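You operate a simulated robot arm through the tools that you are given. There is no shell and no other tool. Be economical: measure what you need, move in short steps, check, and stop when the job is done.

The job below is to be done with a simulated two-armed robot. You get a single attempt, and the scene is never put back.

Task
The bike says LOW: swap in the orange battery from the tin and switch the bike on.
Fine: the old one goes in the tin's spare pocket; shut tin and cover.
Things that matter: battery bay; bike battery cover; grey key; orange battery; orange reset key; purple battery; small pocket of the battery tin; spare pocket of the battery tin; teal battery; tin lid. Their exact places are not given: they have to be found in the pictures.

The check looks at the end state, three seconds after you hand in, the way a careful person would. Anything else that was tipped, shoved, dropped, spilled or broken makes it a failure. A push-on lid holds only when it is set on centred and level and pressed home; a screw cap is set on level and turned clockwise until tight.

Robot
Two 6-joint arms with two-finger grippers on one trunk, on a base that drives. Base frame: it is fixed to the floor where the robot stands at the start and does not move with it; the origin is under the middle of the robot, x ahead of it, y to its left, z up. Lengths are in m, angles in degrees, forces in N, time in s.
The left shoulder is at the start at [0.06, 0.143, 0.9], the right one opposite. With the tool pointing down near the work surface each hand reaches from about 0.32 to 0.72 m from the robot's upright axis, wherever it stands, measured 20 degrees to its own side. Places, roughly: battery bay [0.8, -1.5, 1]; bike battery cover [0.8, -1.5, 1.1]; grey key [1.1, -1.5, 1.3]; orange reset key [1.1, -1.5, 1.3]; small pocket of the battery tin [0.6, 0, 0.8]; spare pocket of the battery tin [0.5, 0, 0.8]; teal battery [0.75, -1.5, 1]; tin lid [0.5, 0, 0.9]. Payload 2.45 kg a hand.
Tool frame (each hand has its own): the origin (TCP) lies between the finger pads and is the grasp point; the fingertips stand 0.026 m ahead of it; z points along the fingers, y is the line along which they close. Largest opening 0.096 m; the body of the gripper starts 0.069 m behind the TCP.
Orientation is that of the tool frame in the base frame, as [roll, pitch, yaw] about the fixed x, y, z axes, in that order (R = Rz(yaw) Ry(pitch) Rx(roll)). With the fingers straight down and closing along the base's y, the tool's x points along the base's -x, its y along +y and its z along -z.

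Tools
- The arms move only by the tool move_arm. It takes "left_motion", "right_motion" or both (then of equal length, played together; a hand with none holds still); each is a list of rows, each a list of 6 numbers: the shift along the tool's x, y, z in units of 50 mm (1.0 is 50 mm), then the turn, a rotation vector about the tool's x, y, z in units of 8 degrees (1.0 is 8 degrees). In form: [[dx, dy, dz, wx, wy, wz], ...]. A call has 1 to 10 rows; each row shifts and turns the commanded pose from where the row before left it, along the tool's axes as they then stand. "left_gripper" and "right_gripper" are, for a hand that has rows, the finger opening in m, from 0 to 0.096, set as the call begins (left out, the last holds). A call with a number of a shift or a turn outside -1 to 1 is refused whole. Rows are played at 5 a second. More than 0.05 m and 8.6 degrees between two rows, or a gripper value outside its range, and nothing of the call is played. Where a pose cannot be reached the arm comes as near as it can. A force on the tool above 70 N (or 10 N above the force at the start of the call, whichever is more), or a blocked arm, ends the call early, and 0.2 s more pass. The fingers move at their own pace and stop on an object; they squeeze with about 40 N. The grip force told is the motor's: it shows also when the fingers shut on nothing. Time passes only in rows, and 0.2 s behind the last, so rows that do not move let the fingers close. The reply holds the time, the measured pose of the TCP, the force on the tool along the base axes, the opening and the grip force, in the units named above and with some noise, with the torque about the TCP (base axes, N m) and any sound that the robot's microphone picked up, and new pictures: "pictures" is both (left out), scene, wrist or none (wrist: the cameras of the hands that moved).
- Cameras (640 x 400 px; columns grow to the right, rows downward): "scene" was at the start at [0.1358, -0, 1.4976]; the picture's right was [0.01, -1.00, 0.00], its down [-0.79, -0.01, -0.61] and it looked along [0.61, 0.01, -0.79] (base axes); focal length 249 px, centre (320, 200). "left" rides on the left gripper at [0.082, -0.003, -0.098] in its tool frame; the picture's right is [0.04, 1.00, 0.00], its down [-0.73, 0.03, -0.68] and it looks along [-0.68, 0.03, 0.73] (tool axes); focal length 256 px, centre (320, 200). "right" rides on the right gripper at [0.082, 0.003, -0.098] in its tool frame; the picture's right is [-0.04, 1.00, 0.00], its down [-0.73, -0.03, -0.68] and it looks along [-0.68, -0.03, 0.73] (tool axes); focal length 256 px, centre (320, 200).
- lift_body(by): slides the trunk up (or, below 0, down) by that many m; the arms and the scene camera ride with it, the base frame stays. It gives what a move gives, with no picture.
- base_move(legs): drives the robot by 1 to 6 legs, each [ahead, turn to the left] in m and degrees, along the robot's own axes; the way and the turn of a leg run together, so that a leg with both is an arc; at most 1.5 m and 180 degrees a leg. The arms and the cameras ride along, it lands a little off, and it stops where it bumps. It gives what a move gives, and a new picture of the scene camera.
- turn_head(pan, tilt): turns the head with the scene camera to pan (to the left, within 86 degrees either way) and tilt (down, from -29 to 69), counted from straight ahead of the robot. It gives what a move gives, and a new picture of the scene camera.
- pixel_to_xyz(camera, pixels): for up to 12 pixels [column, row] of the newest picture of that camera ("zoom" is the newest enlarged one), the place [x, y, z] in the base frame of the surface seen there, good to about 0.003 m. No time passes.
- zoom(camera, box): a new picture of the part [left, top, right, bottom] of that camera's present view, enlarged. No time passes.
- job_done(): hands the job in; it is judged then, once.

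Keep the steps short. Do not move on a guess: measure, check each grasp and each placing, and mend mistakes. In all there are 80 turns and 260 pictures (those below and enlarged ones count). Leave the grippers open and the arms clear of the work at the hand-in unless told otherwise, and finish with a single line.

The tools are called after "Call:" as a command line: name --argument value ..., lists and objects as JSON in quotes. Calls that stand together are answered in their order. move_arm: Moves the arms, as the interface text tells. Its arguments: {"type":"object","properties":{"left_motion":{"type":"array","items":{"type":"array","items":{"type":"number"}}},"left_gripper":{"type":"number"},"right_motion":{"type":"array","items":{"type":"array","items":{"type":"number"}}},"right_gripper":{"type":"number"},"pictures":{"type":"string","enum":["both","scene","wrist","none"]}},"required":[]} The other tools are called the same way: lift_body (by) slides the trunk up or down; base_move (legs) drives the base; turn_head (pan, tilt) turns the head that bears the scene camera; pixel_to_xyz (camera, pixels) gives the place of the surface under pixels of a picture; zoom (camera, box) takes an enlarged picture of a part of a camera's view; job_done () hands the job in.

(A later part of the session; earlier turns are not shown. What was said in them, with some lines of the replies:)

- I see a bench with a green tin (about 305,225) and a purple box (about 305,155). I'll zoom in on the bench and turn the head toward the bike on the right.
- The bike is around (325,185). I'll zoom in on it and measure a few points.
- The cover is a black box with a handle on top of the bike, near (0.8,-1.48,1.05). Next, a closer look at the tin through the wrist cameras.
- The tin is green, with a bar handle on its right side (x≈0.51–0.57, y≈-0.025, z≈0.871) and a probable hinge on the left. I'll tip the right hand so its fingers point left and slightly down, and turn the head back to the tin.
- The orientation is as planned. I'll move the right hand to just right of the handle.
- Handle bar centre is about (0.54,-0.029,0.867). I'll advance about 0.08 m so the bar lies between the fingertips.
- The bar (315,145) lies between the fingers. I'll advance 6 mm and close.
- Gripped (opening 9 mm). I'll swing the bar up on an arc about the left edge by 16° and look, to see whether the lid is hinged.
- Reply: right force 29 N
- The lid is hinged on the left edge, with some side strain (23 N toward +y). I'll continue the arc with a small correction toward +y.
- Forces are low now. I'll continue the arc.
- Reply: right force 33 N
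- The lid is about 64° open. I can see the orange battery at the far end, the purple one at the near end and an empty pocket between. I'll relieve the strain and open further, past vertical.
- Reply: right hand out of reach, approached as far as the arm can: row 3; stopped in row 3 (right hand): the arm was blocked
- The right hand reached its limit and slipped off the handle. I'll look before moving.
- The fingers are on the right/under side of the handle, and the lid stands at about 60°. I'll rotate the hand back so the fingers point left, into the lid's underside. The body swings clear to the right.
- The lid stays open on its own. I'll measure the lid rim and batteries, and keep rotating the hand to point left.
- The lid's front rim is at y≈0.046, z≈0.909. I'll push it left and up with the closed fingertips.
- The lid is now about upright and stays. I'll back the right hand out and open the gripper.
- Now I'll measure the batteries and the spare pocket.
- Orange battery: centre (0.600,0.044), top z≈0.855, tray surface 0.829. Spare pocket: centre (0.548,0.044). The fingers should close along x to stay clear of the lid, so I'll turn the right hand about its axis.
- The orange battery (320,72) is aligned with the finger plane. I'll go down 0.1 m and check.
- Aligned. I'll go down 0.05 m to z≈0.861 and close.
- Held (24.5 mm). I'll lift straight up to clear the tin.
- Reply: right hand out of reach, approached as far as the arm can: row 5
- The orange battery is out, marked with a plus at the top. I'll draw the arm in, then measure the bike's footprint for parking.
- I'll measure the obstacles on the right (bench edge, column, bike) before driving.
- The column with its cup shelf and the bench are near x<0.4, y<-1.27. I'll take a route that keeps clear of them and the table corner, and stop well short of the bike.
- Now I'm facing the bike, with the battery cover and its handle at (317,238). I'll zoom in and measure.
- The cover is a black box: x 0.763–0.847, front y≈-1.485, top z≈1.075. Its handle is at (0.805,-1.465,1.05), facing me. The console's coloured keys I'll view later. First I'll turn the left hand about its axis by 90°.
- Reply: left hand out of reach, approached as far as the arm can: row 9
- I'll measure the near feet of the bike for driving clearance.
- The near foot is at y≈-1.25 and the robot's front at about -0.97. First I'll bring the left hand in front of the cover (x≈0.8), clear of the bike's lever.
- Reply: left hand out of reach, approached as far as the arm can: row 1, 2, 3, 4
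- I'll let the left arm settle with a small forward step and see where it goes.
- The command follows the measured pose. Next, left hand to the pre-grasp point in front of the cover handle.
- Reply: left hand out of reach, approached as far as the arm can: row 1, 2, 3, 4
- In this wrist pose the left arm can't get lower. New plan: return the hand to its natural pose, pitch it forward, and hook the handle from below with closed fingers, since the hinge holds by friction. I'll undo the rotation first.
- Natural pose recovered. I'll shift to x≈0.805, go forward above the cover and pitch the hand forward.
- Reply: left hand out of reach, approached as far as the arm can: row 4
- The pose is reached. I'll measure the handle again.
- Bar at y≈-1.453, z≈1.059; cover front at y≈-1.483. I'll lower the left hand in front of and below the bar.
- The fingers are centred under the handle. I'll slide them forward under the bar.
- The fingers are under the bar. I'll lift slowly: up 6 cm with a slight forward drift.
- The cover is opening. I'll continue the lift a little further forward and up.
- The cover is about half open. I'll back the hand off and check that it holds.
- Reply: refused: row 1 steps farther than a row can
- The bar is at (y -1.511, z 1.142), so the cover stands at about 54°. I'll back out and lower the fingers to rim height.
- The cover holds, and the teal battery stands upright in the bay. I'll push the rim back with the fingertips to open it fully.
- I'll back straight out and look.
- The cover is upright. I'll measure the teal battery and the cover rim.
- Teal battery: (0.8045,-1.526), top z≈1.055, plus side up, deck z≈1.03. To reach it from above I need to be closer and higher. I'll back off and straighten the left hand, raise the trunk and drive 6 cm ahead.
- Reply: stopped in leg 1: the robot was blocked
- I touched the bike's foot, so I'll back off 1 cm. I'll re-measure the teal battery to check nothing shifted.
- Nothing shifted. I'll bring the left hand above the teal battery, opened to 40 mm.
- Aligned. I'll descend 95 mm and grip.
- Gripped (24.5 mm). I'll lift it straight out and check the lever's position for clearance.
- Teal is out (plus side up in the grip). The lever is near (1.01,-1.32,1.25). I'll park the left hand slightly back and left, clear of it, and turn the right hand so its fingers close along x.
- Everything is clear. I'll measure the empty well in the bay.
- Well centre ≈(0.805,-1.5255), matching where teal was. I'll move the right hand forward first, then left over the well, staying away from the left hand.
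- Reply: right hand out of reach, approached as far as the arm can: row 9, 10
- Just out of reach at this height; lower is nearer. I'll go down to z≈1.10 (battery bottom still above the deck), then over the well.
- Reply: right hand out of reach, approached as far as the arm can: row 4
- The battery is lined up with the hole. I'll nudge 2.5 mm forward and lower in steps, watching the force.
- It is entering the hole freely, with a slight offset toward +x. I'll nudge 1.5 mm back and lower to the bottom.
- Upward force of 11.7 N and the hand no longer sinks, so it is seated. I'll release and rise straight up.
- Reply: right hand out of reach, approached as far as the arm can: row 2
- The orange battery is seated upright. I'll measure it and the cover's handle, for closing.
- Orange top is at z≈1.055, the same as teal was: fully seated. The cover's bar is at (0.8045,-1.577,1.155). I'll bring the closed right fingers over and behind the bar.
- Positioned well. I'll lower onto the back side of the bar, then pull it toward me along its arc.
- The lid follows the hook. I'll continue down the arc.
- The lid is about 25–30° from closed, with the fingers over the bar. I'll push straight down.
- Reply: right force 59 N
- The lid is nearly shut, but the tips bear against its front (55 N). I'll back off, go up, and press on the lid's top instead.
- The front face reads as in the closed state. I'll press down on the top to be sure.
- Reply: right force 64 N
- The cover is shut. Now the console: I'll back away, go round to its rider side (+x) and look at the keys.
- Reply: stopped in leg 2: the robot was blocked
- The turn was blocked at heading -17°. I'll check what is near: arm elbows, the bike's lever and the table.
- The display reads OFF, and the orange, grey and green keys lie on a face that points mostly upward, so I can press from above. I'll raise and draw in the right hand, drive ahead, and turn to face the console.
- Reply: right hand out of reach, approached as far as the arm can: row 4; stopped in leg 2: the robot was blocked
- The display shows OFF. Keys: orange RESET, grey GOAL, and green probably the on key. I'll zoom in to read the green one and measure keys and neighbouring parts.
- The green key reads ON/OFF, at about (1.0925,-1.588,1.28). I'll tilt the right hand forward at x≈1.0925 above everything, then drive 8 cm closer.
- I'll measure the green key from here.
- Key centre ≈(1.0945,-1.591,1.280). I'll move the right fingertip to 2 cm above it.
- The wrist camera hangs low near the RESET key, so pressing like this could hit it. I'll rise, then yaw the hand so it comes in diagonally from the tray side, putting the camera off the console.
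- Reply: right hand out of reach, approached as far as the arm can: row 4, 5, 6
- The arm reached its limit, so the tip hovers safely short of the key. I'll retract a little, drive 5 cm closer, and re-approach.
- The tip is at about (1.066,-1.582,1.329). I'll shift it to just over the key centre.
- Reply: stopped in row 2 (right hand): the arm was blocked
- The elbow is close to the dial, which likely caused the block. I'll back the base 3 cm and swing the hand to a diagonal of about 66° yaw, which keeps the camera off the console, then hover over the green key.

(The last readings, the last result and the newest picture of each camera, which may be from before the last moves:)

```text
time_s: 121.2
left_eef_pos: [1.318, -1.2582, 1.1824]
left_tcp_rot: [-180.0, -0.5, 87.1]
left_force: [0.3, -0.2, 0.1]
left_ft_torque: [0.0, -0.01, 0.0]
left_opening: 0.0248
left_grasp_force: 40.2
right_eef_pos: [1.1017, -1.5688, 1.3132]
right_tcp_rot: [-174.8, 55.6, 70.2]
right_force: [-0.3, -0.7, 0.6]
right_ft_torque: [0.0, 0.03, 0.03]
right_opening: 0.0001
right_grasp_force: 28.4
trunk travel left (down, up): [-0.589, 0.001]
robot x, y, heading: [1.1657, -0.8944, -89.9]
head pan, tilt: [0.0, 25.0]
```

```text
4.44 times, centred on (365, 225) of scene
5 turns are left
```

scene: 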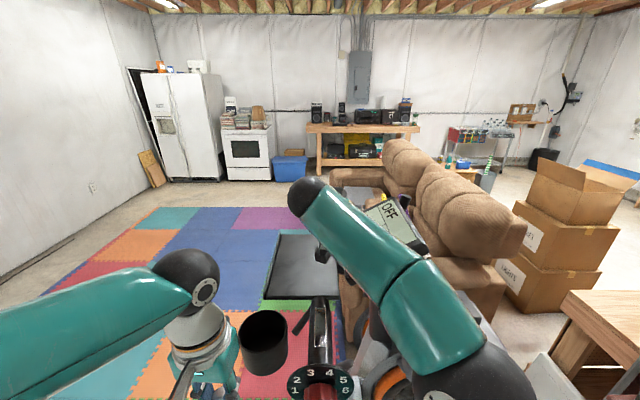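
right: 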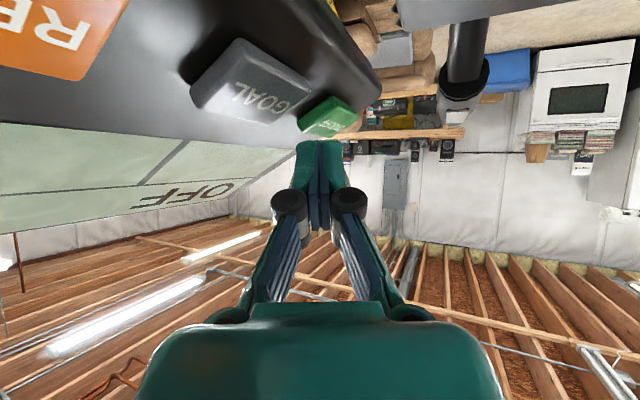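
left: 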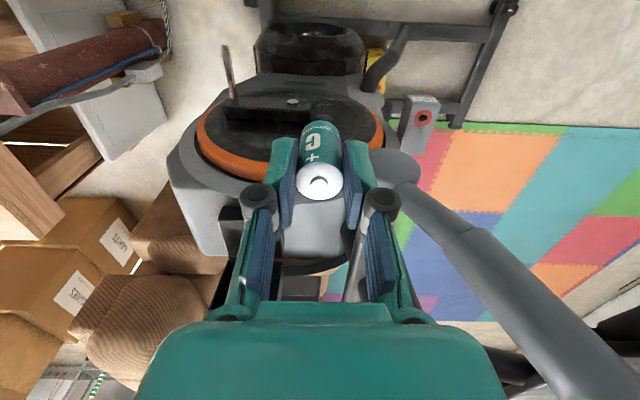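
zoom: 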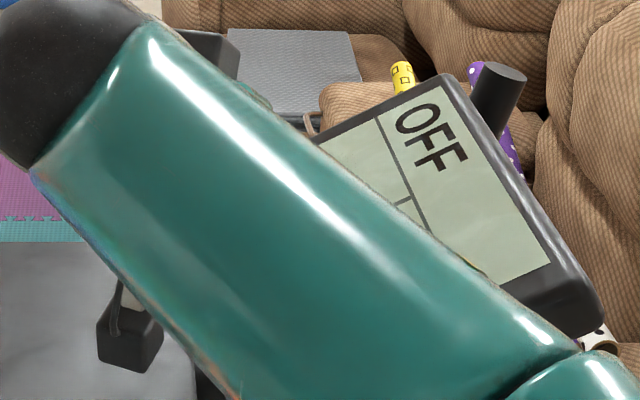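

The tip is right above the ON/OFF key, and the camera is clear of the console. I'll press down gently, lift, and read the display.

Call:
move_arm --right_motion '[[0.12, 0, 0.083, 0, 0, 0], [0.12, 0, 0.083, 0, 0, 0], [0.12, 0, 0.083, 0, 0, 0], [0.1, 0, 0.07, 0, 0, 0]]' --right_gripper 0.0 --pictures "none"

Call:
move_arm --right_motion '[[-0.2, 0, -0.14, 0, 0, 0], [-0.4, 0, -0.3, 0, 0, 0]]' --right_gripper 0.0 --pictures "scene"

Call:
zoom --camera "scene" --box '[345, 180, 425, 250]'

Call:
zoom --camera "right" --box '[0, 20, 400, 270]'

```text
time_s: 122.2
left_eef_pos: [1.3192, -1.255, 1.1831]
left_tcp_rot: [-180.0, -0.3, 87.0]
left_force: [-0.4, -0.3, 0.0]
left_ft_torque: [-0.01, 0.01, 0.0]
left_opening: 0.0246
left_grasp_force: 39.7
right_eef_pos: [1.1026, -1.5675, 1.2967]
right_tcp_rot: [-175.6, 56.7, 69.6]
right_force: [3.7, -6.5, 37.6]
right_ft_torque: [-0.43, 0.42, 0.16]
right_opening: 0.0061
right_grasp_force: 28.2
trunk travel left (down, up): [-0.589, 0.001]
robot x, y, heading: [1.1669, -0.8939, -90.3]
head pan, tilt: [0.0, 25.0]
heard: click
```

```text
time_s: 122.8
left_eef_pos: [1.3195, -1.2579, 1.1811]
left_tcp_rot: [179.9, -0.5, 87.1]
left_force: [-0.1, -0.5, -0.2]
left_ft_torque: [0.01, -0.03, 0.0]
left_opening: 0.0246
left_grasp_force: 39.7
right_eef_pos: [1.1058, -1.5695, 1.3181]
right_tcp_rot: [-174.5, 55.3, 70.6]
right_force: [-0.6, -0.4, -0.1]
right_ft_torque: [-0.03, 0.02, 0.0]
right_opening: 0.0
right_grasp_force: 28.7
trunk travel left (down, up): [-0.589, 0.001]
robot x, y, heading: [1.1695, -0.8892, -90.0]
head pan, tilt: [0.0, 25.0]
```

scene: 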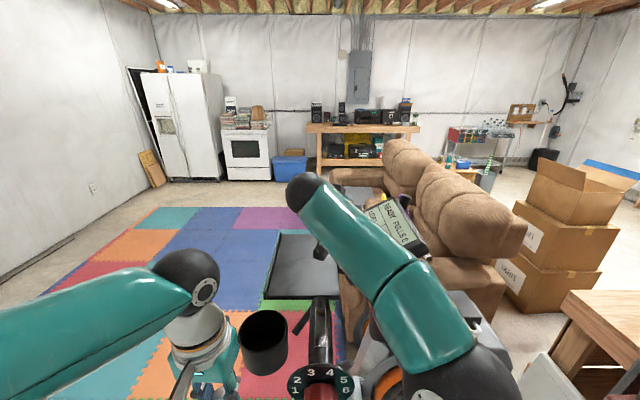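

```text
5.71 times, centred on (385, 215) of scene
```

zoom: 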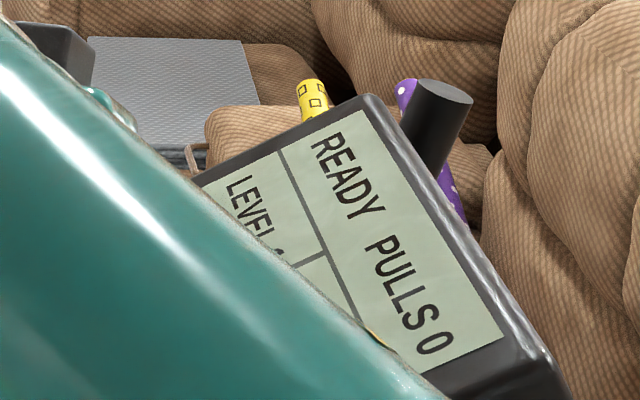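

```text
1.60 times, centred on (200, 145) of right
4 turns are left
```

zoom: 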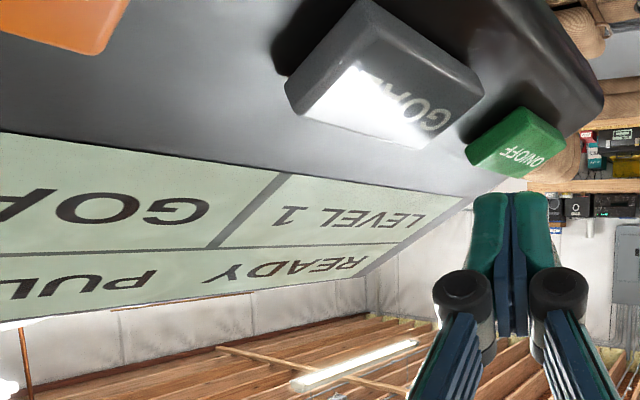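

The bike reads READY: it's on, with level 1 unchanged. With few turns left, I'll batch: retract the right hand, drive back along the proven path to the tin, lower the trunk, clear the right arm, bring the left hand (teal) over the tin and turn it so the fingers close along x.

Call:
move_arm --right_motion '[[-0.495, 0, -0.34, 0, 0, 0], [0.3, -0.3, -0.83, 0, 0, 0], [0.3, -0.3, -0.83, 0, 0, 0], [0.3, -0.3, -0.83, 0, 0, 0], [0.3, -0.3, -0.83, 0, 0, 0]]' --right_gripper 0.0 --pictures "none"

Call:
base_move --legs '[[-0.1, 0], [0, 72], [-1.05, 0], [0, -52], [-0.5, 0], [0, 70]]'

Call:
lift_body --by -0.064

Call:
move_arm --right_motion '[[0, -0.9, 0, 0, 0, 0], [0, -0.9, 0, 0, 0, 0], [0, -0.9, 0, 0, 0, 0], [0, -0.9, 0, 0, 0, 0], [0, -0.9, 0, 0, 0, 0]]' --left_motion '[[0, 0, 0, 0, 0, 0], [-0.85, -0.5, 0, 0, 0, 0], [-0.85, -0.5, 0, 0, 0, 0], [-0.85, -0.5, 0, 0, 0, 0], [-0.85, -0.5, 0, 0, 0, 0]]' --left_gripper 0.0 --right_gripper 0.0 --pictures "none"

Call:
move_arm --left_motion '[[0, 0, 0, 0, 0, -0.968], [0, 0, 0, 0, 0, -0.968], [0, 0, 0, 0, 0, -0.968], [0, 0, 0, 0, 0, -0.968], [0, 0, 0, 0, 0, -0.968], [0, 0, 0, 0, 0, -0.968], [0, 0, 0, 0, 0, -0.968], [0, 0, 0, 0, 0, -0.968], [0, 0, 0, 0, 0, -0.968], [0, 0, 0, 0, 0, -0.968]]' --left_gripper 0.0 --pictures "none"

Call:
turn_head --pan 0 --tilt 58

Call:
move_arm --left_motion '[[0, 0, 0, 0, 0, -0.968], [0, 0, 0, 0, 0, -0.968]]' --left_gripper 0.0 --pictures "both"

Call:
zoom --camera "scene" --box '[240, 140, 380, 250]'

```text
time_s: 124.0
left_eef_pos: [1.3182, -1.2561, 1.1827]
left_tcp_rot: [-180.0, -0.4, 87.1]
left_force: [0.4, 0.6, -1.1]
left_ft_torque: [-0.04, -0.01, 0.05]
left_opening: 0.0246
left_grasp_force: 39.8
right_eef_pos: [1.1242, -1.3864, 1.4047]
right_tcp_rot: [-174.8, 55.7, 70.2]
right_force: [-0.2, 0.7, -0.5]
right_ft_torque: [0.01, -0.02, 0.03]
right_opening: 0.0
right_grasp_force: 29.3
trunk travel left (down, up): [-0.589, 0.001]
robot x, y, heading: [1.1676, -0.8907, -90.2]
head pan, tilt: [0.0, 25.0]
```

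```text
time_s: 128.6
left_eef_pos: [1.5685, -0.78, 1.1815]
left_tcp_rot: [-179.7, -0.6, 156.3]
left_force: [-0.6, 0.4, -0.4]
left_ft_torque: [-0.1, 0.06, 0.01]
left_opening: 0.0249
left_grasp_force: 39.6
right_eef_pos: [1.6254, -1.007, 1.4036]
right_tcp_rot: [-174.5, 55.7, 139.7]
right_force: [0.7, 1.2, -0.6]
right_ft_torque: [-0.09, 0.03, -0.12]
right_opening: 0.0003
right_grasp_force: 28.5
trunk travel left (down, up): [-0.589, 0.001]
robot x, y, heading: [1.1573, -0.83, -20.7]
head pan, tilt: [0.0, 25.0]
stopped in leg 2: the robot was blocked; the commanded pose is now the measured one
```

scene: 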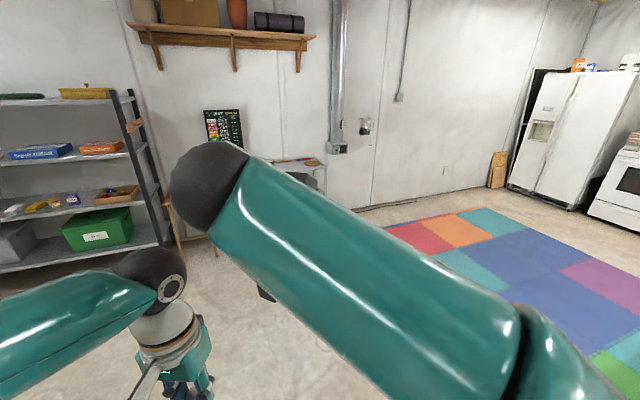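

```text
time_s: 129.6
left_eef_pos: [1.5662, -0.7821, 1.1183]
left_tcp_rot: [180.0, -0.5, 156.3]
left_force: [-0.3, -0.6, -1.2]
left_ft_torque: [0.01, -0.01, 0.02]
left_opening: 0.025
left_grasp_force: 40.2
right_eef_pos: [1.6217, -1.0114, 1.3418]
right_tcp_rot: [-175.0, 55.6, 139.2]
right_force: [-0.2, 0.1, -0.5]
right_ft_torque: [-0.01, -0.03, -0.01]
right_opening: 0.0002
right_grasp_force: 29.2
trunk travel left (down, up): [-0.525, 0.065]
robot x, y, heading: [1.1551, -0.8278, -20.9]
head pan, tilt: [0.0, 25.0]
```

```text
time_s: 130.8
left_eef_pos: [1.6805, -0.945, 1.1157]
left_tcp_rot: [179.8, -0.6, 156.2]
left_force: [0.7, -0.3, -0.9]
left_ft_torque: [0.04, 0.02, 0.0]
left_opening: 0.0246
left_grasp_force: 40.6
right_eef_pos: [1.4641, -1.1725, 1.3528]
right_tcp_rot: [-175.2, 55.4, 139.2]
right_force: [-0.2, -1.0, 0.3]
right_ft_torque: [0.0, 0.02, 0.03]
right_opening: 0.0
right_grasp_force: 28.1
trunk travel left (down, up): [-0.525, 0.065]
robot x, y, heading: [1.156, -0.8274, -20.7]
head pan, tilt: [0.0, 25.0]
```

```text
time_s: 133.0
left_eef_pos: [1.6843, -0.9418, 1.1181]
left_tcp_rot: [179.5, -0.1, -126.2]
left_force: [-0.4, -0.7, -0.7]
left_ft_torque: [0.0, 0.03, 0.01]
left_opening: 0.0246
left_grasp_force: 39.7
right_eef_pos: [1.4645, -1.1704, 1.3538]
right_tcp_rot: [-174.9, 55.7, 139.3]
right_force: [0.1, -0.7, 0.4]
right_ft_torque: [-0.02, -0.01, -0.01]
right_opening: 0.0001
right_grasp_force: 28.1
trunk travel left (down, up): [-0.525, 0.065]
robot x, y, heading: [1.1578, -0.8311, -20.5]
head pan, tilt: [0.0, 25.0]
```

```text
time_s: 134.0
left_eef_pos: [1.6832, -0.9427, 1.1173]
left_tcp_rot: [179.5, 0.0, -126.4]
left_force: [-0.5, -0.2, -1.0]
left_ft_torque: [-0.02, -0.01, -0.03]
left_opening: 0.0249
left_grasp_force: 39.8
right_eef_pos: [1.466, -1.1699, 1.354]
right_tcp_rot: [-175.1, 55.5, 139.2]
right_force: [0.2, -0.2, -0.4]
right_ft_torque: [0.02, 0.02, -0.02]
right_opening: 0.0001
right_grasp_force: 28.0
trunk travel left (down, up): [-0.525, 0.065]
robot x, y, heading: [1.1589, -0.831, -20.9]
head pan, tilt: [0.0, 58.0]
```

scene: 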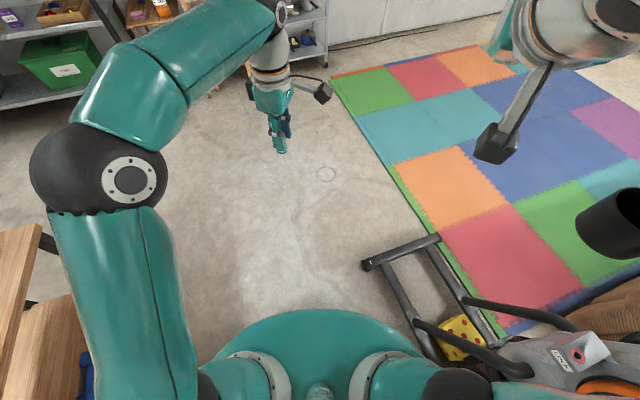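

```text
time_s: 134.6
left_eef_pos: [1.6837, -0.9433, 1.1184]
left_tcp_rot: [179.5, 0.0, -110.8]
left_force: [0.1, 0.7, -1.5]
left_ft_torque: [-0.01, 0.0, -0.02]
left_opening: 0.0248
left_grasp_force: 39.6
right_eef_pos: [1.4648, -1.1706, 1.3535]
right_tcp_rot: [-175.0, 55.6, 139.1]
right_force: [0.0, 0.1, 0.4]
right_ft_torque: [0.02, 0.01, -0.01]
right_opening: 0.0001
right_grasp_force: 28.3
trunk travel left (down, up): [-0.525, 0.065]
robot x, y, heading: [1.1575, -0.8349, -20.8]
head pan, tilt: [0.0, 58.0]
```

scene: 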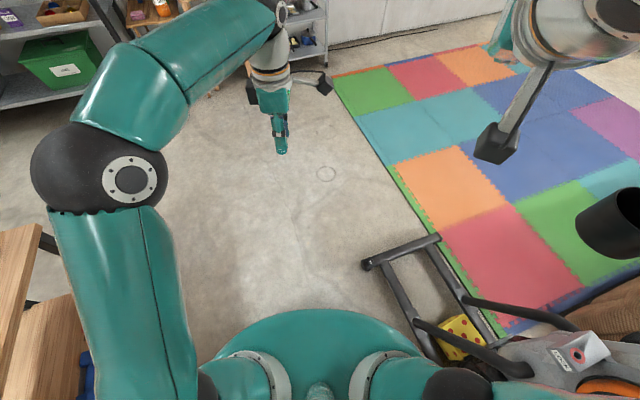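
left: 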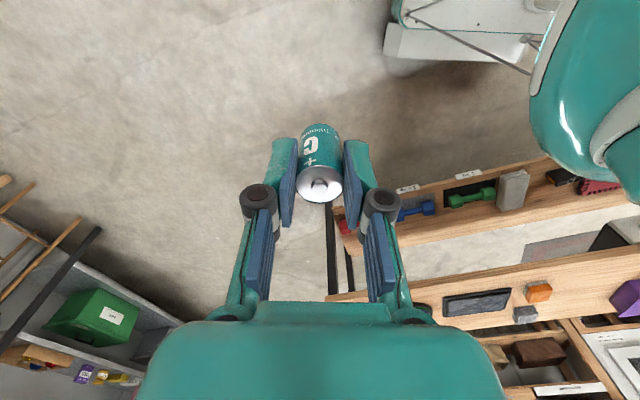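

```text
3.64 times, centred on (310, 195) of scene
3 turns are left
```

zoom: 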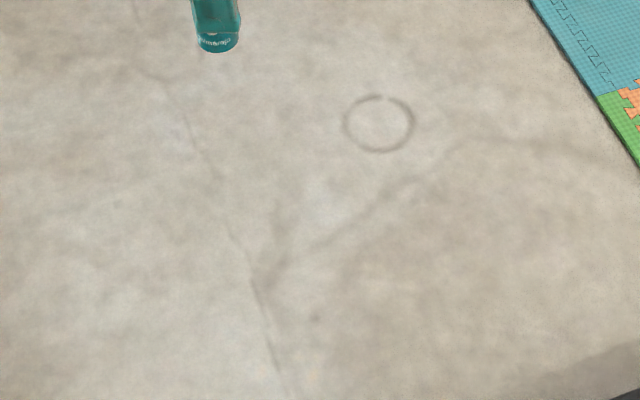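

The turn was blocked at -21°, but the reverse path still works from this heading. I'll continue the drive to the tin and bring the left hand near the pocket's line, still high.

Call:
base_move --legs '[[0, -1.5], [-1.05, 0], [0, -48], [-0.5, 0], [0, 70]]'

Call:
move_arm --left_motion '[[0.76, 0, 0, 0, 0, 0], [0.76, 0, 0, 0, 0, 0], [0, 0, 0.5, 0, 0, 0], [0, 0, 0, 0, 0, 0]]' --left_gripper 0.0 --pictures "both"

Call:
zoom --camera "scene" --box '[240, 140, 380, 250]'

Call:
zoom --camera "left" --box '[160, 0, 480, 200]'

```text
time_s: 149.1
left_eef_pos: [0.5262, 0.1412, 1.1181]
left_tcp_rot: [179.5, 0.1, -88.7]
left_force: [-0.7, -0.1, 0.0]
left_ft_torque: [0.02, 0.02, -0.01]
left_opening: 0.0249
left_grasp_force: 40.1
right_eef_pos: [0.4093, -0.1536, 1.3529]
right_tcp_rot: [-175.1, 55.6, 161.5]
right_force: [0.2, 0.9, 0.0]
right_ft_torque: [0.0, 0.01, 0.02]
right_opening: 0.0002
right_grasp_force: 29.2
trunk travel left (down, up): [-0.525, 0.065]
robot x, y, heading: [0.0002, 0.0075, 1.1]
head pan, tilt: [0.0, 58.0]
```

scene: 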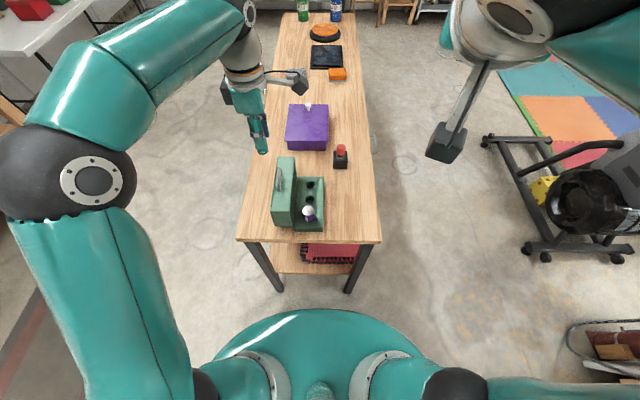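

```text
time_s: 150.1
left_eef_pos: [0.528, 0.0653, 1.0925]
left_tcp_rot: [179.4, 0.0, -88.7]
left_force: [0.0, -0.2, -1.0]
left_ft_torque: [-0.04, -0.01, 0.0]
left_opening: 0.0246
left_grasp_force: 40.0
right_eef_pos: [0.4096, -0.1509, 1.3524]
right_tcp_rot: [-174.9, 55.6, 161.5]
right_force: [0.1, 1.1, -0.4]
right_ft_torque: [0.0, -0.05, -0.04]
right_opening: 0.0
right_grasp_force: 29.4
trunk travel left (down, up): [-0.525, 0.065]
robot x, y, heading: [-0.001, 0.0064, 1.0]
head pan, tilt: [0.0, 58.0]
```

scene: 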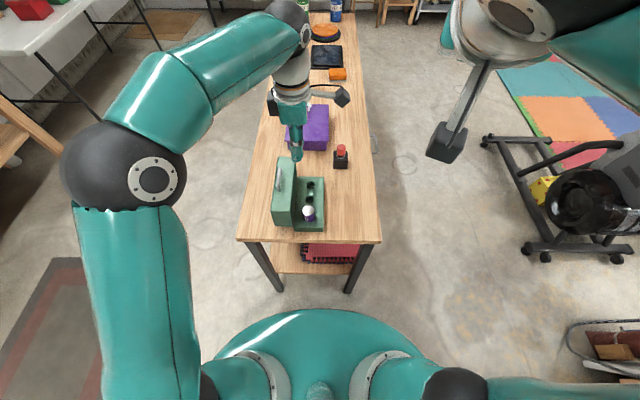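
left: 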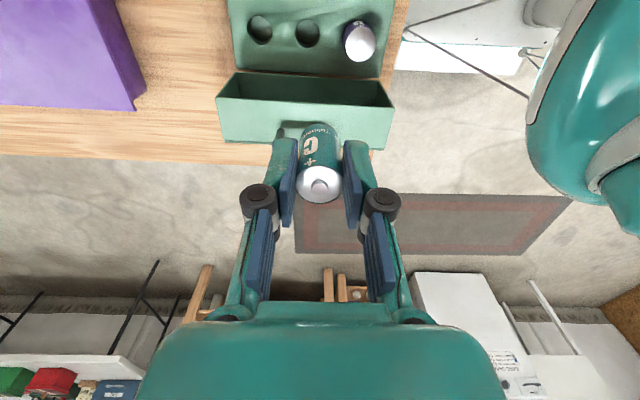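

```text
3.64 times, centred on (310, 195) of scene
```

zoom: 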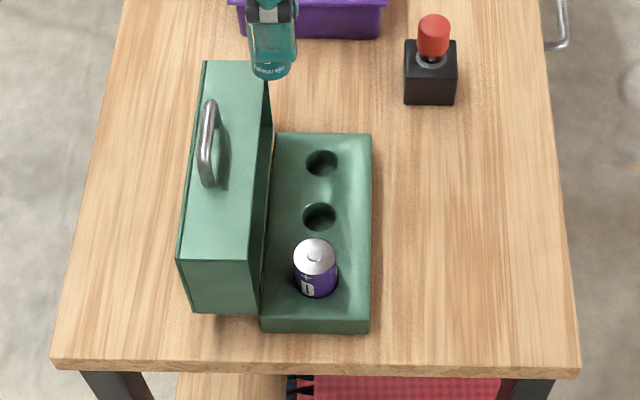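

```text
2.00 times, centred on (320, 100) of left
2 turns are left
```

zoom: 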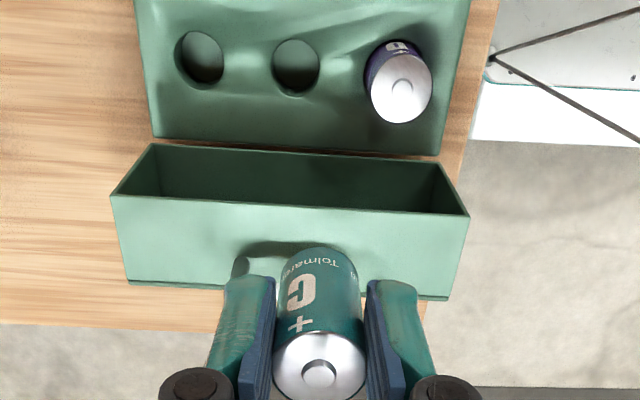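

The tin is unchanged. Computed TCP target for the spare pocket is (0.543,0.045). I'll align, lower with a small searching motion, seat, release and rise, then go behind the lid and swing it shut, taking pictures between stages.

Call:
move_arm --left_motion '[[0.206, -0.145, 0, 0.075, 0, 0], [0.206, -0.145, 0, 0, 0, 0], [0, 0, 0.95, 0, 0, 0], [0, 0, 0.95, 0, 0, 0], [0, 0, 0.95, 0, 0, 0], [0, 0, 0.95, 0, 0, 0], [0, 0, 0, 0, 0, 0]]' --left_gripper 0.0 --pictures "wrist"

Call:
move_arm --left_motion '[[0, 0, 0.33, 0, 0, 0], [0, 0, 0.1, 0, 0, 0], [0.03, 0, 0.02, 0, 0, 0], [0, 0.03, 0.02, 0, 0, 0], [-0.06, 0, 0.02, 0, 0, 0], [0, -0.06, 0.02, 0, 0, 0], [0.06, 0, 0.02, 0, 0, 0], [-0.03, 0.03, 0.02, 0, 0, 0]]' --left_gripper 0.0 --pictures "none"

Call:
move_arm --left_motion '[[0.05, 0, 0, 0, 0, 0], [0, 0.05, 0, 0, 0, 0], [-0.1, 0, 0, 0, 0, 0], [0, -0.1, 0, 0, 0, 0], [0.1, 0, 0, 0, 0, 0], [-0.05, 0.05, 0, 0, 0, 0]]' --left_gripper 0.0 --pictures "none"

Call:
move_arm --left_motion '[[0, 0, 0.17, 0, 0, 0], [0, 0, 0.17, 0, 0, 0]]' --left_gripper 0.0 --pictures "wrist"

Call:
move_arm --left_motion '[[0, 0, 0, 0, 0, 0], [0, 0, 0, 0, 0, 0]]' --left_gripper 0.042 --pictures "none"

Call:
move_arm --left_motion '[[0, 0, -0.6, 0, 0, 0], [0, 0, -0.9, 0, 0, 0], [0, 0, -0.95, 0, 0, 0], [0, 0, -0.95, 0, 0, 0]]' --left_gripper 0.042 --pictures "wrist"

Call:
move_arm --left_motion '[[-0.8, 0, 0, 0, 0, 0], [-0.8, 0, 0, 0, 0, 0], [-0.8, 0, 0, 0, 0, 0], [0, 0, 0.82, 0, 0, 0], [0, 0, 0.82, 0, 0, 0]]' --left_gripper 0.0 --pictures "scene"

Call:
move_arm --left_motion '[[0.68, 0, -0.08, 0, 0, 0], [0.67, 0, -0.1, 0, 0, 0], [0.43, 0, 0.08, 0, 0, 0], [0.4, 0, 0.19, 0, 0, 0], [0.332, 0, 0.29, 0, 0, 0], [0.248, 0, 0.36, 0, 0, 0], [0, 0, 0.2, 0, 0, 0]]' --left_gripper 0.0 --pictures "none"

Call:
move_arm --left_motion '[[0, 0, -0.9, 0, 0, 0], [0, 0, -0.95, 0, 0, 0], [0, 0, -0.95, 0, 0, 0]]' --left_gripper 0.0 --pictures "both"

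Call:
zoom --camera "scene" --box '[240, 140, 380, 250]'

Call:
pixel_to_xyz --camera "scene" --pixels '[[300, 180], [300, 200], [300, 215], [315, 180], [315, 200], [315, 215], [290, 180], [290, 200], [290, 215], [325, 195], [325, 215], [308, 225]]'

```text
time_s: 151.7
left_eef_pos: [0.5438, 0.0429, 0.9029]
left_tcp_rot: [-179.9, 0.0, -88.7]
left_force: [-0.9, 0.5, -0.4]
left_ft_torque: [-0.01, -0.01, 0.03]
left_opening: 0.0247
left_grasp_force: 39.9
right_eef_pos: [0.4087, -0.1519, 1.3533]
right_tcp_rot: [-175.0, 55.7, 161.4]
right_force: [-0.2, -1.0, -0.8]
right_ft_torque: [0.03, 0.04, 0.02]
right_opening: 0.0
right_grasp_force: 28.2
trunk travel left (down, up): [-0.525, 0.065]
robot x, y, heading: [-0.0033, 0.0048, 0.9]
head pan, tilt: [0.0, 58.0]
```

left: 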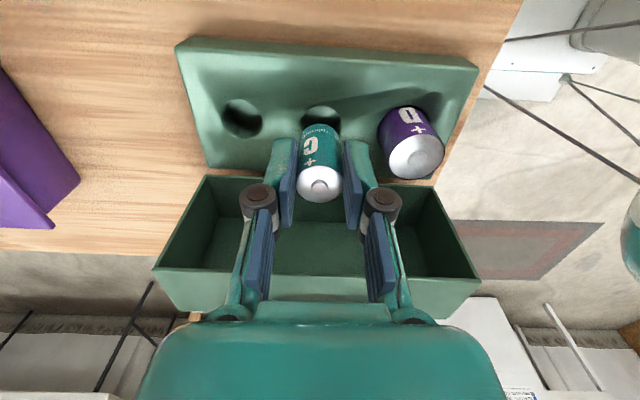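

```text
time_s: 153.5
left_eef_pos: [0.5445, 0.043, 0.8756]
left_tcp_rot: [-179.9, 0.1, -88.8]
left_force: [-6.8, -12.4, 4.3]
left_ft_torque: [-0.53, 0.35, 0.05]
left_opening: 0.0246
left_grasp_force: 39.9
right_eef_pos: [0.4082, -0.1547, 1.3539]
right_tcp_rot: [-175.2, 55.6, 161.2]
right_force: [-0.8, -0.5, 0.8]
right_ft_torque: [0.01, 0.01, -0.01]
right_opening: 0.0001
right_grasp_force: 28.4
trunk travel left (down, up): [-0.525, 0.065]
robot x, y, heading: [-0.0041, 0.0044, 0.8]
head pan, tilt: [0.0, 58.0]
```

```text
time_s: 154.9
left_eef_pos: [0.5443, 0.0437, 0.8751]
left_tcp_rot: [179.9, 0.2, -88.7]
left_force: [-10.2, -10.6, -5.5]
left_ft_torque: [-0.64, 0.55, 0.08]
left_opening: 0.0245
left_grasp_force: 39.8
right_eef_pos: [0.4081, -0.1528, 1.3532]
right_tcp_rot: [-175.1, 55.5, 161.3]
right_force: [0.3, -0.6, 0.6]
right_ft_torque: [0.02, 0.02, 0.0]
right_opening: 0.0
right_grasp_force: 28.6
trunk travel left (down, up): [-0.525, 0.065]
robot x, y, heading: [-0.0034, 0.0059, 1.1]
head pan, tilt: [0.0, 58.0]
```

```text
time_s: 155.5
left_eef_pos: [0.5436, 0.0445, 0.862]
left_tcp_rot: [-179.3, -0.1, -88.7]
left_force: [-9.6, -10.9, 20.8]
left_ft_torque: [-0.56, 0.36, 0.06]
left_opening: 0.0247
left_grasp_force: 40.2
right_eef_pos: [0.4061, -0.1533, 1.3553]
right_tcp_rot: [-175.2, 55.8, 161.2]
right_force: [-0.3, -0.1, 0.4]
right_ft_torque: [0.03, -0.02, 0.0]
right_opening: 0.0001
right_grasp_force: 28.8
trunk travel left (down, up): [-0.525, 0.065]
robot x, y, heading: [-0.0017, 0.0043, 0.9]
head pan, tilt: [0.0, 58.0]
```

left: 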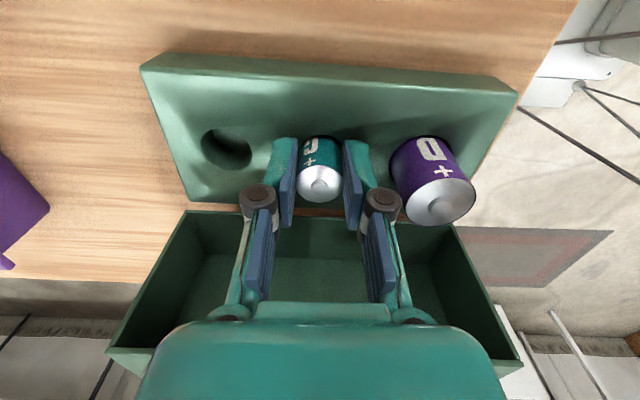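

```text
time_s: 156.1
left_eef_pos: [0.5456, 0.0453, 0.857]
left_tcp_rot: [-179.9, -0.1, -88.7]
left_force: [-0.1, -0.1, 0.6]
left_ft_torque: [-0.04, 0.02, 0.0]
left_opening: 0.0421
left_grasp_force: 0.1
right_eef_pos: [0.4101, -0.1507, 1.3538]
right_tcp_rot: [-175.1, 55.6, 161.5]
right_force: [0.3, -0.5, -0.5]
right_ft_torque: [-0.02, 0.02, -0.02]
right_opening: 0.0001
right_grasp_force: 27.9
trunk travel left (down, up): [-0.525, 0.065]
robot x, y, heading: [0.0013, 0.002, 1.2]
head pan, tilt: [0.0, 58.0]
```

```text
time_s: 157.1
left_eef_pos: [0.5428, 0.0459, 1.0315]
left_tcp_rot: [180.0, 0.0, -88.6]
left_force: [-0.3, 0.6, 0.0]
left_ft_torque: [-0.01, -0.01, -0.04]
left_opening: 0.0418
left_grasp_force: 0.1
right_eef_pos: [0.4091, -0.1513, 1.3554]
right_tcp_rot: [-174.9, 55.6, 161.3]
right_force: [0.2, -0.1, 0.7]
right_ft_torque: [0.02, 0.02, -0.02]
right_opening: 0.0001
right_grasp_force: 28.6
trunk travel left (down, up): [-0.525, 0.065]
robot x, y, heading: [-0.0037, 0.0063, 0.9]
head pan, tilt: [0.0, 58.0]
```

left: 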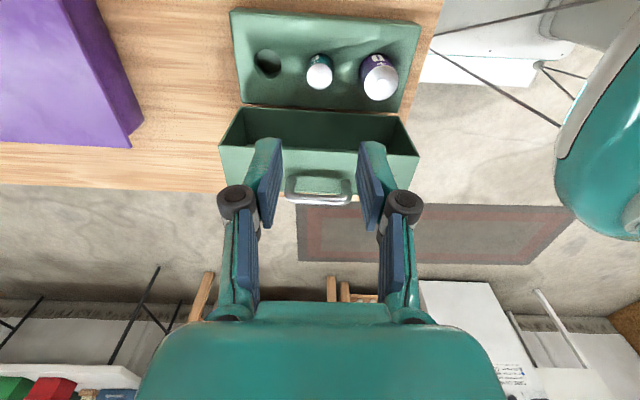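

```text
time_s: 158.3
left_eef_pos: [0.54, 0.1626, 0.9492]
left_tcp_rot: [-179.9, 0.0, -88.7]
left_force: [1.2, 1.1, -0.8]
left_ft_torque: [-0.05, 0.01, 0.01]
left_opening: 0.0
left_grasp_force: 28.9
right_eef_pos: [0.4102, -0.1516, 1.353]
right_tcp_rot: [-175.1, 55.5, 161.5]
right_force: [0.0, -0.1, -0.4]
right_ft_torque: [-0.01, 0.01, 0.0]
right_opening: 0.0002
right_grasp_force: 28.3
trunk travel left (down, up): [-0.525, 0.065]
robot x, y, heading: [-0.0021, 0.0046, 1.0]
head pan, tilt: [0.0, 58.0]
```

scene: 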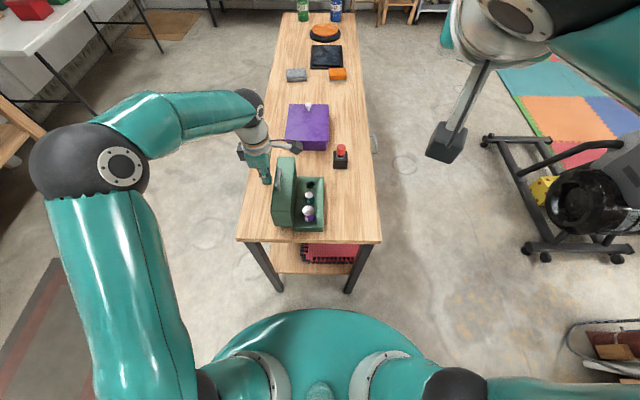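

```text
time_s: 159.9
left_eef_pos: [0.5426, 0.026, 0.9077]
left_tcp_rot: [-179.1, -0.2, -88.6]
left_force: [-4.0, 5.2, 45.9]
left_ft_torque: [0.59, 0.19, -0.21]
left_opening: 0.0061
left_grasp_force: 28.7
right_eef_pos: [0.4057, -0.1512, 1.3561]
right_tcp_rot: [-175.1, 55.7, 161.3]
right_force: [-0.5, -0.8, 0.2]
right_ft_torque: [0.03, 0.02, 0.01]
right_opening: 0.0001
right_grasp_force: 28.5
trunk travel left (down, up): [-0.525, 0.065]
robot x, y, heading: [-0.0026, 0.0067, 1.0]
head pan, tilt: [0.0, 58.0]
```

```text
time_s: 160.7
left_eef_pos: [0.5403, 0.0265, 1.0384]
left_tcp_rot: [179.9, 0.0, -88.8]
left_force: [-0.3, -0.4, 0.4]
left_ft_torque: [0.02, -0.02, 0.02]
left_opening: 0.0
left_grasp_force: 28.5
right_eef_pos: [0.4105, -0.1512, 1.353]
right_tcp_rot: [-175.0, 55.6, 161.2]
right_force: [0.4, 1.1, 0.8]
right_ft_torque: [-0.02, 0.02, 0.0]
right_opening: 0.0
right_grasp_force: 28.6
trunk travel left (down, up): [-0.525, 0.065]
robot x, y, heading: [-0.0026, 0.0039, 1.0]
head pan, tilt: [0.0, 58.0]
```

scene: 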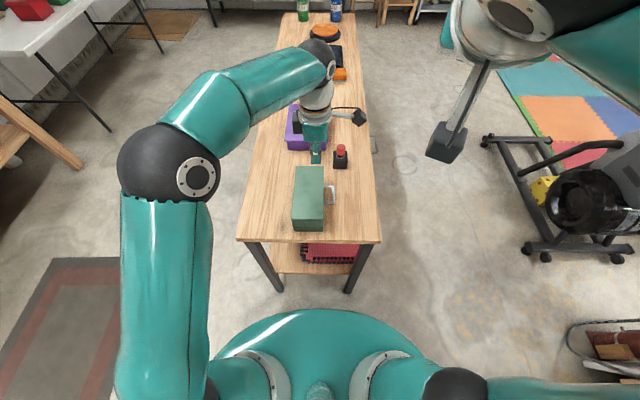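
left: 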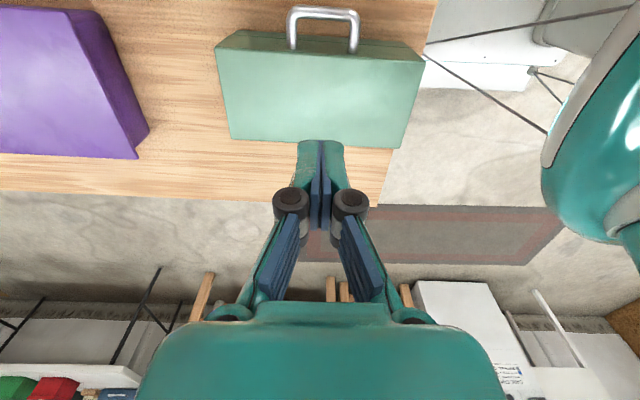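

```text
3.64 times, centred on (310, 195) of scene
```

zoom: 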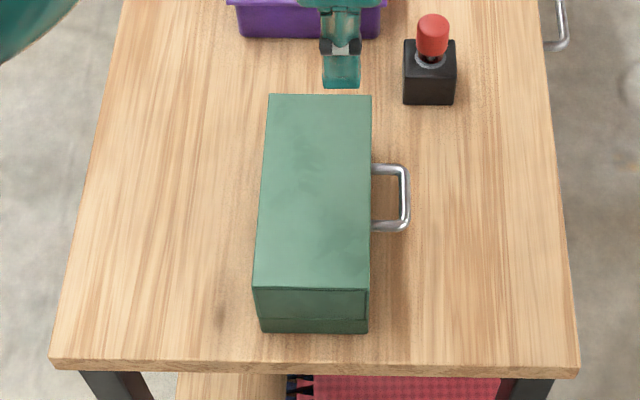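

```text
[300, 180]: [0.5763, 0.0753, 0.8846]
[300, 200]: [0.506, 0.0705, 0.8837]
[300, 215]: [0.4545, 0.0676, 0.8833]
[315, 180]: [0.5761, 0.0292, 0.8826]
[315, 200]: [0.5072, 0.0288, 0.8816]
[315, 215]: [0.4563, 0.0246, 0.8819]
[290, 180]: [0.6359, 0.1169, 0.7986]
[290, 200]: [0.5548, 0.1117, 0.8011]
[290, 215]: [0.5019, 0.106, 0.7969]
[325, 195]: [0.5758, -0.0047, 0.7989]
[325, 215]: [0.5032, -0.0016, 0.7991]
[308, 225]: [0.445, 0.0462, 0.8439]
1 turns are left
```

The teal battery is seated in the spare pocket and the tin is shut level (top z≈0.883, as at the start). I'll open both grippers, draw the left hand clear and hand in.

Call:
move_arm --left_motion '[[0, 0, -0.8, 0, 0, 0], [-0.7, 0.4, -0.4, 0, 0, 0], [-0.7, 0.4, -0.2, 0, 0, 0], [-0.7, 0.4, 0, 0, 0, 0], [0, 0, 0, 0, 0, 0]]' --right_motion '[[0, 0, 0, 0, 0, 0], [0, 0, 0, 0, 0, 0], [0, 0, 0, 0, 0, 0], [0, 0, 0, 0, 0, 0], [0, 0, 0, 0, 0, 0]]' --left_gripper 0.09 --right_gripper 0.09 --pictures "none"

Call:
job_done

```text
time_s: 161.9
left_eef_pos: [0.4798, 0.1277, 1.1079]
left_tcp_rot: [180.0, 0.0, -88.8]
left_force: [0.2, -0.6, -1.0]
left_ft_torque: [-0.01, 0.02, 0.0]
left_opening: 0.0901
left_grasp_force: 0.0
right_eef_pos: [0.4102, -0.1522, 1.353]
right_tcp_rot: [-175.0, 55.7, 161.4]
right_force: [0.1, -1.1, -0.9]
right_ft_torque: [0.02, 0.01, 0.01]
right_opening: 0.0901
right_grasp_force: 0.0
trunk travel left (down, up): [-0.525, 0.065]
robot x, y, heading: [-0.0013, 0.0072, 0.9]
head pan, tilt: [0.0, 58.0]
```

```text
The job is handed in.
```

The orange battery is in the bike and the bike is on (display shows READY), the teal battery is in the tin's spare pocket, and the bike cover and tin are both shut.
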